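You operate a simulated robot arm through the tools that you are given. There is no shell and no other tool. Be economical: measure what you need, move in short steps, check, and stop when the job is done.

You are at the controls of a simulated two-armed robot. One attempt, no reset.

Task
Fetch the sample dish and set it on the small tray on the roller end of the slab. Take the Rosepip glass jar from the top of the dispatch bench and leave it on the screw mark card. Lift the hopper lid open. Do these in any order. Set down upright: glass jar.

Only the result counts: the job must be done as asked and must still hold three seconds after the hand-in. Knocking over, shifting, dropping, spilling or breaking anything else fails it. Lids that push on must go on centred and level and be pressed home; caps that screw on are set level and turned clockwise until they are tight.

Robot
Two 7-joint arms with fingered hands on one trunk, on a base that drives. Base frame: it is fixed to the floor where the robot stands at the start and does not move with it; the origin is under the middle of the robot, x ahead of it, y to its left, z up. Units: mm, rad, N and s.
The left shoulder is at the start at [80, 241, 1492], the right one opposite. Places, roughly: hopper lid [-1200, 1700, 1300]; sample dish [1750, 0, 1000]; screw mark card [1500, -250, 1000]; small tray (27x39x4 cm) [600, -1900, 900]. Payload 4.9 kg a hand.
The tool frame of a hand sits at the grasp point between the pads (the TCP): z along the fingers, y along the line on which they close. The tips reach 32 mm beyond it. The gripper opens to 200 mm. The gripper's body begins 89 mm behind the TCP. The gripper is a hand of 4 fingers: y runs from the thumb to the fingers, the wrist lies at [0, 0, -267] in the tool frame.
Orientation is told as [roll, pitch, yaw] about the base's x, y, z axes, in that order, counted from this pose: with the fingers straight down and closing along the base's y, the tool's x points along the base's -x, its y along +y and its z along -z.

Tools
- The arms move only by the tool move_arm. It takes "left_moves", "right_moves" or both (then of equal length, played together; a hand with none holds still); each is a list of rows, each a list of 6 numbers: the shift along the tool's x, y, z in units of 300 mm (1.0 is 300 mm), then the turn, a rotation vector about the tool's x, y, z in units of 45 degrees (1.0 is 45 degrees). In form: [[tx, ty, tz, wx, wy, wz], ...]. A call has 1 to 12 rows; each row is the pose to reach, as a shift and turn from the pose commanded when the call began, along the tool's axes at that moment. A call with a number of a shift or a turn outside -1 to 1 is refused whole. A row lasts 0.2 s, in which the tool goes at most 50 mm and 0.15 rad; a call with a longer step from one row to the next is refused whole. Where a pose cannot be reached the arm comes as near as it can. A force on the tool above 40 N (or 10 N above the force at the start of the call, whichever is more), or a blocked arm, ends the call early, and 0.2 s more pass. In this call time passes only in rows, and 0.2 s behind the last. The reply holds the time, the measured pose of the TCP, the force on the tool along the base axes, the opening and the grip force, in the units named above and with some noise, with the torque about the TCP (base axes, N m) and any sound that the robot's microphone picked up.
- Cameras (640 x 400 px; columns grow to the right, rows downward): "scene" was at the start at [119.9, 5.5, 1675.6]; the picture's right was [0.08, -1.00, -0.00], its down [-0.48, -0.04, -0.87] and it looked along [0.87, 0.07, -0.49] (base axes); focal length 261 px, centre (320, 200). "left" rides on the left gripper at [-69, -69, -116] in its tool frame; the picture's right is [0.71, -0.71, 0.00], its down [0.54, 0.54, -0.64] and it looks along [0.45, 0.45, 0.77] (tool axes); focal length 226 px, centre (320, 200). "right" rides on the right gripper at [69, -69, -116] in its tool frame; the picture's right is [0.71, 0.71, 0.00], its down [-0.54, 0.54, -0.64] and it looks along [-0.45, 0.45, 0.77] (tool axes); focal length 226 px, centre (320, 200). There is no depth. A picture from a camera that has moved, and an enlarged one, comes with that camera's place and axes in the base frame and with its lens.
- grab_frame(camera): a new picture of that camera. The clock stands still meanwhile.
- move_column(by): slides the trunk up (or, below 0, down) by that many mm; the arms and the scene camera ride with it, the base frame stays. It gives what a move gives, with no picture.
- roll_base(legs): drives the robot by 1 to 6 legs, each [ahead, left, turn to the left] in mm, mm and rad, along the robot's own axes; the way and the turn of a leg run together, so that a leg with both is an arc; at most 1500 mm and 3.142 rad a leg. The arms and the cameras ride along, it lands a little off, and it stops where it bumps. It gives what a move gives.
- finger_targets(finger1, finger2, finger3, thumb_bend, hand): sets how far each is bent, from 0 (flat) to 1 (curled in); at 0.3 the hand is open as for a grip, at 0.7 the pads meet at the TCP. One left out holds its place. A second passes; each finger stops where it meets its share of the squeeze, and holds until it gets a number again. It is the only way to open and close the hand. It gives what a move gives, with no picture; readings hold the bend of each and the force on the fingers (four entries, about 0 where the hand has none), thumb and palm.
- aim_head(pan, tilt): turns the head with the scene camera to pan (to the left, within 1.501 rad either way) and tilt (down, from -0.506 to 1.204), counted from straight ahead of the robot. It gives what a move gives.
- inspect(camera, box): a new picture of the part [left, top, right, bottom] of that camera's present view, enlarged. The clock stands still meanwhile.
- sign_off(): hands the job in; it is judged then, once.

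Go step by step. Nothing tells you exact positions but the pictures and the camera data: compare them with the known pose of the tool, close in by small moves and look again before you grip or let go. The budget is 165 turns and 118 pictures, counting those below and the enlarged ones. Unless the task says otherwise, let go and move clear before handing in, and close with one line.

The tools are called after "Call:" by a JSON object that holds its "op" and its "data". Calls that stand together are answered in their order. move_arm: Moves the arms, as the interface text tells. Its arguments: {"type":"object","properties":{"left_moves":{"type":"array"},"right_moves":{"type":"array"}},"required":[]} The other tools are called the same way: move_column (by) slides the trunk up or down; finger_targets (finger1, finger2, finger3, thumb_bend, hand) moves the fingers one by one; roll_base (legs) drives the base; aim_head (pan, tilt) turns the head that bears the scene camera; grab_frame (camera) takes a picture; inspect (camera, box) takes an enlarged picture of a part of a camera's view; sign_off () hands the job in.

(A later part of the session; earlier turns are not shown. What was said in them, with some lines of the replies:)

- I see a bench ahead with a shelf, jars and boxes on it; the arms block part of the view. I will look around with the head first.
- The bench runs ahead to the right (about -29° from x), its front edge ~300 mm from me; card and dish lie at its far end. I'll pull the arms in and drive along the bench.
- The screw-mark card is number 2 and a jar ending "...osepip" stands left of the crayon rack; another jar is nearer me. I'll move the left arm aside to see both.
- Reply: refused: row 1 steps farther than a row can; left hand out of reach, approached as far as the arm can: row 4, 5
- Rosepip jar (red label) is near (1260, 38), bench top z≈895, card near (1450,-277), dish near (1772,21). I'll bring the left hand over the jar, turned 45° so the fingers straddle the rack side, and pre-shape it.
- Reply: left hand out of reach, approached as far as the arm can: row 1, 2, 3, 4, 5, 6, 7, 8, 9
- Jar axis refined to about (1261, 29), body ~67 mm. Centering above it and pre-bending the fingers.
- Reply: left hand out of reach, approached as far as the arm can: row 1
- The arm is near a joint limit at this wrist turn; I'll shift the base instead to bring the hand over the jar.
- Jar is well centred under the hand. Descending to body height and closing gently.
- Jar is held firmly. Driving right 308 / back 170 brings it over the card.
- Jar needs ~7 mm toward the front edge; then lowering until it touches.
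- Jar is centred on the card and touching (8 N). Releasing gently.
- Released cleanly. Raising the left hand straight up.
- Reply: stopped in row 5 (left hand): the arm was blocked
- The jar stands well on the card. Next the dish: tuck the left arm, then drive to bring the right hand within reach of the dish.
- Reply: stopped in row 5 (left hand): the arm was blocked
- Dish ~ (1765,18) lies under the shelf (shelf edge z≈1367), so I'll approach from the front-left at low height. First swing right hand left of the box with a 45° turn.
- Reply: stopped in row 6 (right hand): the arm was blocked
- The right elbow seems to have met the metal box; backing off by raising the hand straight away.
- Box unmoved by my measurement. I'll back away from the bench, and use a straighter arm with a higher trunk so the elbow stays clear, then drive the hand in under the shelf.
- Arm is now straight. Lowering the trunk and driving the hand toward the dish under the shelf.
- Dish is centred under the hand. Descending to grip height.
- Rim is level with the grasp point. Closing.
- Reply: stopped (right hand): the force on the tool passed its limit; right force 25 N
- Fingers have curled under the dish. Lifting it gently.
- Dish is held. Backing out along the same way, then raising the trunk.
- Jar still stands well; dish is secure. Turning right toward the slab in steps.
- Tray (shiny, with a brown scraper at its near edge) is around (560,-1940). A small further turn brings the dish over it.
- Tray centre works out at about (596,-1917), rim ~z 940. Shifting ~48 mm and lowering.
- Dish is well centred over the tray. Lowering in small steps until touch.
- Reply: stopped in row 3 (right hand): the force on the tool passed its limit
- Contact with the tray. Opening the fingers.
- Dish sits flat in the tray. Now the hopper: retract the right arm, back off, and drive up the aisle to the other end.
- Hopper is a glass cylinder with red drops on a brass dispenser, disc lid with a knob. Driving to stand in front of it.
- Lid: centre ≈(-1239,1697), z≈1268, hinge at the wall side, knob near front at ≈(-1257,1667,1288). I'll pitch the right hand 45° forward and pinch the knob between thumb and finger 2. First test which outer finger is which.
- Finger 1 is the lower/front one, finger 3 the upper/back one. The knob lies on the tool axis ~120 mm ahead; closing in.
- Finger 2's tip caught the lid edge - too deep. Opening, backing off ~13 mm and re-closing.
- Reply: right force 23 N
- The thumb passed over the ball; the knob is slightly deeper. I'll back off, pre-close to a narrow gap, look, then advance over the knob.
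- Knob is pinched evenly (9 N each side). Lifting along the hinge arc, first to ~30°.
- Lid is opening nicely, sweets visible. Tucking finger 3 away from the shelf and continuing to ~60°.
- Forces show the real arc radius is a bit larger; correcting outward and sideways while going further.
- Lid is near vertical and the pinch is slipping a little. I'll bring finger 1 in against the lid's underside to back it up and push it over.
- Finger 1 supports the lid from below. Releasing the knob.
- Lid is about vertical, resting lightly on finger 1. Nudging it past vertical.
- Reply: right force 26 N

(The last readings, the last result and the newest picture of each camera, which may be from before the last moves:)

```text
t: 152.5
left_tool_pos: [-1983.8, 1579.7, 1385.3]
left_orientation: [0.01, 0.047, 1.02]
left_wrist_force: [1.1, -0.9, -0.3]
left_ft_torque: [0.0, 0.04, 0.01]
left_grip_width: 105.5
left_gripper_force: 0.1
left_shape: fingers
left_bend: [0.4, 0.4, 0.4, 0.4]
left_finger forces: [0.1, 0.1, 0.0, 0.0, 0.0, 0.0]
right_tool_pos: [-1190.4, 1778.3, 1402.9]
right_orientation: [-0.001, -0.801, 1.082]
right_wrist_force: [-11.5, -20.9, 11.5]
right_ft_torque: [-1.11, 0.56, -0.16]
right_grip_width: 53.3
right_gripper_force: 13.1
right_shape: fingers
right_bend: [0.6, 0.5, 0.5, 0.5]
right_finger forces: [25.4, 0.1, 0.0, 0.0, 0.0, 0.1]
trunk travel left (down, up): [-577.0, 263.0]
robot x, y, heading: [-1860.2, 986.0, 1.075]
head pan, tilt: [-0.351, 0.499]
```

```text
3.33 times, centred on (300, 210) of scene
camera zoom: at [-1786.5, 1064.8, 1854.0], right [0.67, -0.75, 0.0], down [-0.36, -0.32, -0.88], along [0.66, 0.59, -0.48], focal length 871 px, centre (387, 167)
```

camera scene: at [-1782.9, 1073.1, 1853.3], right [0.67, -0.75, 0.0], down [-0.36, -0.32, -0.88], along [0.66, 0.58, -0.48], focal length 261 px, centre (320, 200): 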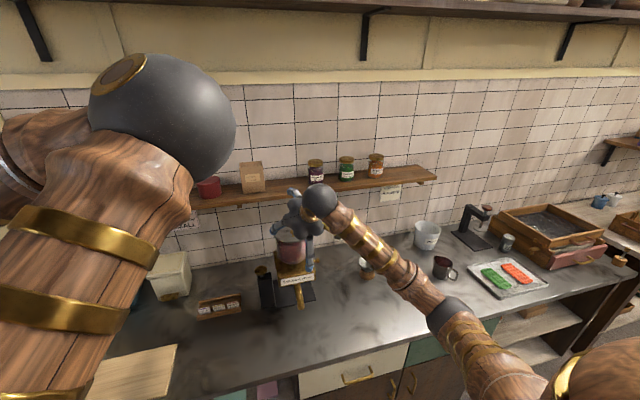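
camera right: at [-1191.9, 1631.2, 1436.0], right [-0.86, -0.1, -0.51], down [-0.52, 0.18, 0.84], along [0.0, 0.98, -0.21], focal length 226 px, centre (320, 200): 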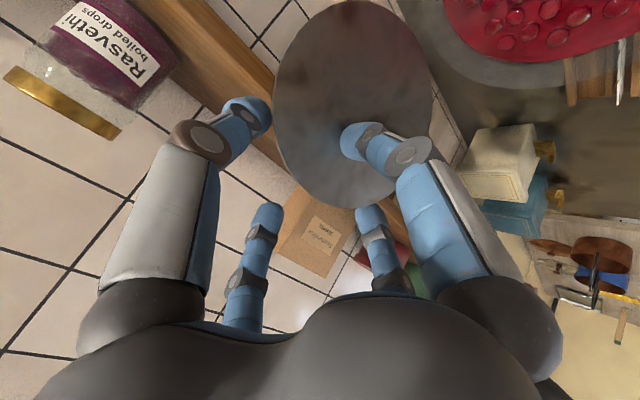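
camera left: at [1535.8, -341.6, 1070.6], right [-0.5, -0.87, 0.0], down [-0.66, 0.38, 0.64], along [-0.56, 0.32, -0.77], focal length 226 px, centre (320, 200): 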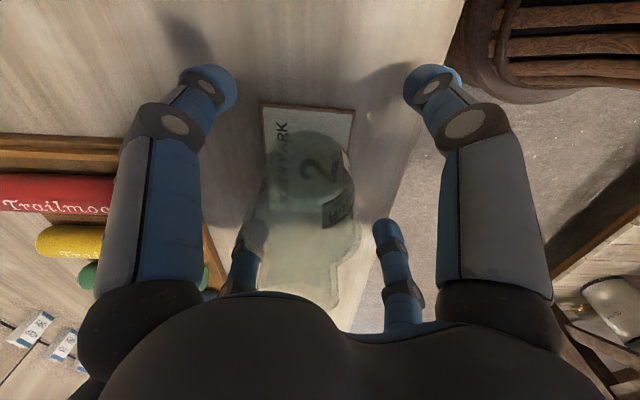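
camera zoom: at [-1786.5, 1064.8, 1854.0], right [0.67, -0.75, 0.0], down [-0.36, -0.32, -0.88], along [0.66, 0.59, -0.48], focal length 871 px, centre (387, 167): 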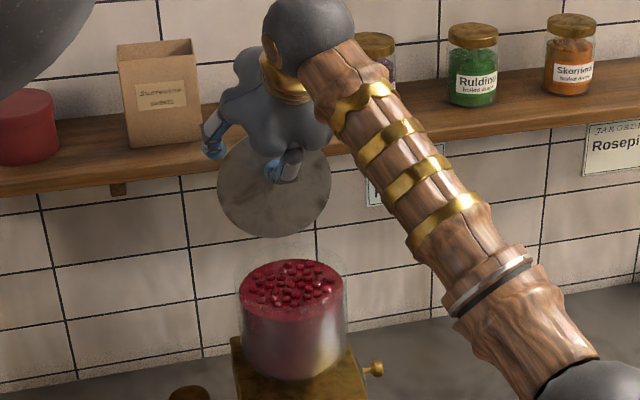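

The lid is at its stop past vertical (25 N reaction). Easing finger 1 off, then lifting the hand straight up clear of the lid.

Call:
{"op": "finger_targets", "data": {"hand": "right", "finger1": 0.3}}

Call:
{"op": "grab_frame", "data": {"camera": "right"}}

```text
t: 153.5
left_tool_pos: [-1980.1, 1586.6, 1382.5]
left_orientation: [0.01, 0.052, 1.018]
left_wrist_force: [-0.2, 0.1, 0.3]
left_ft_torque: [-0.02, 0.0, 0.02]
left_grip_width: 105.1
left_gripper_force: 0.1
left_shape: fingers
left_bend: [0.4, 0.4, 0.4, 0.4]
left_finger forces: [0.1, 0.1, 0.0, 0.0, 0.0, 0.0]
right_tool_pos: [-1187.3, 1786.1, 1397.4]
right_orientation: [0.0, -0.794, 1.083]
right_wrist_force: [0.5, 0.8, -1.1]
right_ft_torque: [-0.04, -0.01, -0.01]
right_grip_width: 109.8
right_gripper_force: 0.1
right_shape: fingers
right_bend: [0.3, 0.5, 0.5, 0.5]
right_finger forces: [0.0, 0.0, 0.1, 0.0, 0.0, 0.0]
trunk travel left (down, up): [-577.0, 263.0]
robot x, y, heading: [-1865.3, 985.4, 1.081]
head pan, tilt: [-0.351, 0.499]
```

```text
11 pictures are left
camera right: at [-1187.7, 1637.9, 1429.8], right [-0.86, -0.11, -0.5], down [-0.52, 0.18, 0.84], along [0.0, 0.98, -0.21], focal length 226 px, centre (320, 200)
```

right: 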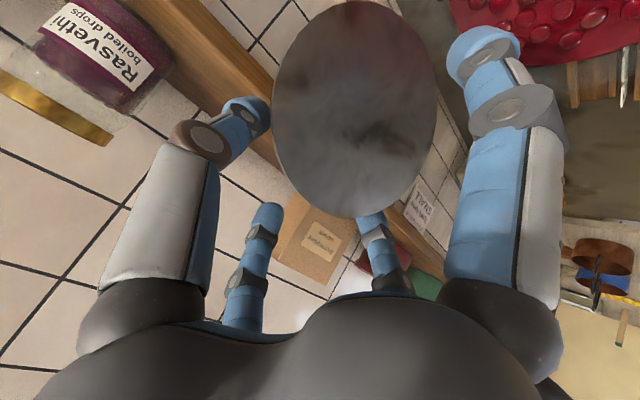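

Lid stays open by itself. Rising straight up.

Call:
{"op": "move_arm", "data": {"right_moves": [[-0.08, 0, -0.078, 0, 0, 0], [-0.16, 0, -0.156, 0, 0, 0], [-0.24, 0, -0.235, 0, 0, 0]]}}

Call:
{"op": "grab_frame", "data": {"camera": "right"}}

Call:
{"op": "inspect", "data": {"camera": "scene", "box": [230, 120, 370, 260]}}

```text
t: 154.3
left_tool_pos: [-1981.3, 1584.8, 1383.5]
left_orientation: [0.012, 0.053, 1.019]
left_wrist_force: [-0.7, 0.4, 0.0]
left_ft_torque: [0.01, 0.01, 0.03]
left_grip_width: 105.3
left_gripper_force: 0.1
left_shape: fingers
left_bend: [0.4, 0.4, 0.4, 0.4]
left_finger forces: [0.0, 0.0, 0.0, 0.0, 0.0, 0.0]
right_tool_pos: [-1187.3, 1784.8, 1498.0]
right_orientation: [0.0, -0.794, 1.081]
right_wrist_force: [-0.3, -0.2, -0.1]
right_ft_torque: [-0.01, 0.01, 0.0]
right_grip_width: 110.0
right_gripper_force: 0.3
right_shape: fingers
right_bend: [0.3, 0.5, 0.5, 0.5]
right_finger forces: [0.0, 0.0, 0.1, 0.1, 0.0, 0.1]
trunk travel left (down, up): [-577.0, 263.0]
robot x, y, heading: [-1864.6, 988.7, 1.078]
head pan, tilt: [-0.351, 0.499]
```

```text
10 pictures are left
camera right: at [-1188.8, 1636.6, 1532.2], right [-0.86, -0.11, -0.5], down [-0.52, 0.18, 0.84], along [0.0, 0.98, -0.21], focal length 226 px, centre (320, 200)
```

right: 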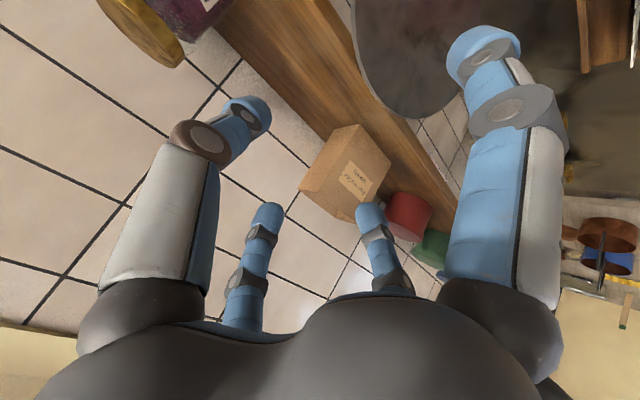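

```text
2.86 times, centred on (300, 190) of scene
camera zoom: at [-1782.8, 1071.7, 1853.2], right [0.67, -0.75, 0.0], down [-0.36, -0.32, -0.88], along [0.66, 0.58, -0.48], focal length 747 px, centre (377, 229)
```

zoom: 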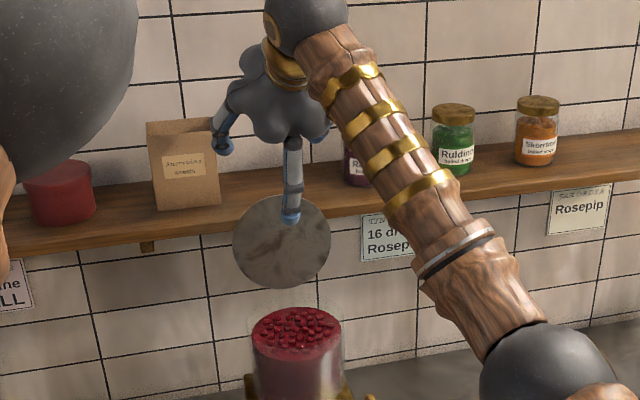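

Clear of the lid. Rising a bit more and backing away from the counter.

Call:
{"op": "move_column", "data": {"by": 60}}

Call:
{"op": "roll_base", "data": {"legs": [[-300, 0, 0]]}}

Call:
{"op": "grab_frame", "data": {"camera": "scene"}}

Call:
{"op": "inspect", "data": {"camera": "scene", "box": [240, 120, 400, 260]}}

```text
t: 155.3
left_tool_pos: [-1979.9, 1585.7, 1442.3]
left_orientation: [0.012, 0.051, 1.02]
left_wrist_force: [-0.2, 0.4, 1.1]
left_ft_torque: [0.01, 0.02, 0.0]
left_grip_width: 105.4
left_gripper_force: 0.0
left_shape: fingers
left_bend: [0.4, 0.4, 0.4, 0.4]
left_finger forces: [0.0, 0.0, 0.1, 0.0, 0.0, 0.0]
right_tool_pos: [-1187.4, 1785.2, 1559.9]
right_orientation: [0.0, -0.796, 1.081]
right_wrist_force: [-0.6, -0.3, -0.1]
right_ft_torque: [0.03, 0.02, -0.04]
right_grip_width: 109.9
right_gripper_force: 0.0
right_shape: fingers
right_bend: [0.3, 0.5, 0.5, 0.5]
right_finger forces: [0.1, 0.0, 0.0, 0.0, 0.1, 0.0]
trunk travel left (down, up): [-637.0, 203.0]
robot x, y, heading: [-1862.0, 986.8, 1.078]
head pan, tilt: [-0.351, 0.499]
```

```text
t: 157.3
left_tool_pos: [-2121.0, 1325.6, 1442.1]
left_orientation: [0.011, 0.054, 1.02]
left_wrist_force: [-0.2, 0.3, -0.2]
left_ft_torque: [-0.04, 0.0, 0.01]
left_grip_width: 105.5
left_gripper_force: 0.0
left_shape: fingers
left_bend: [0.4, 0.4, 0.4, 0.4]
left_finger forces: [0.0, 0.0, 0.1, 0.0, 0.0, 0.0]
right_tool_pos: [-1327.4, 1526.9, 1556.9]
right_orientation: [0.0, -0.791, 1.084]
right_wrist_force: [1.3, -0.1, -0.5]
right_ft_torque: [-0.01, 0.03, -0.03]
right_grip_width: 110.1
right_gripper_force: 0.2
right_shape: fingers
right_bend: [0.3, 0.5, 0.5, 0.5]
right_finger forces: [0.0, 0.0, 0.0, 0.1, 0.0, 0.1]
trunk travel left (down, up): [-637.0, 203.0]
robot x, y, heading: [-2001.8, 725.5, 1.082]
head pan, tilt: [-0.351, 0.499]
```

```text
8 pictures are left
camera scene: at [-1920.3, 813.4, 1913.0], right [0.67, -0.74, 0.0], down [-0.36, -0.32, -0.88], along [0.65, 0.58, -0.48], focal length 261 px, centre (320, 200)
```

scene: 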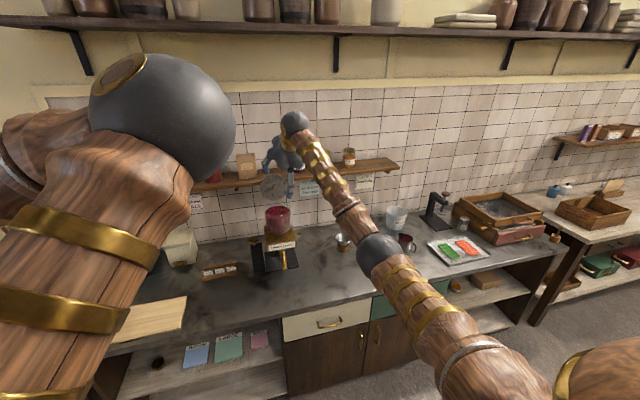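

```text
2.86 times, centred on (320, 190) of scene
camera zoom: at [-1920.3, 813.4, 1913.0], right [0.67, -0.74, 0.0], down [-0.36, -0.32, -0.88], along [0.65, 0.58, -0.48], focal length 747 px, centre (320, 229)
```

zoom: 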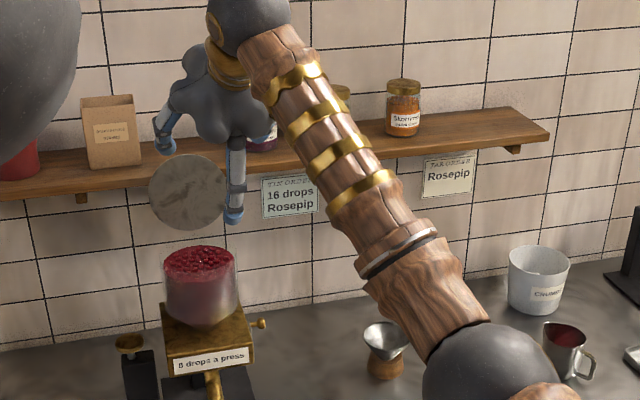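

The lid stays open, the dish is on the tray and the jar stands on the card. Both hands are empty and clear, so I'm handing in.

Call:
{"op": "sign_off", "data": {}}

```text
The job is handed in.
```

I handed the job in: the sample dish is on the small tray, the Rosepip jar stands upright on the screw mark card, and the hopper lid is open past vertical and holding by itself. While I was reaching for the dish, the right arm was blocked near the large metal box, probably by the elbow touching it. By my camera measurements, the box had not moved.
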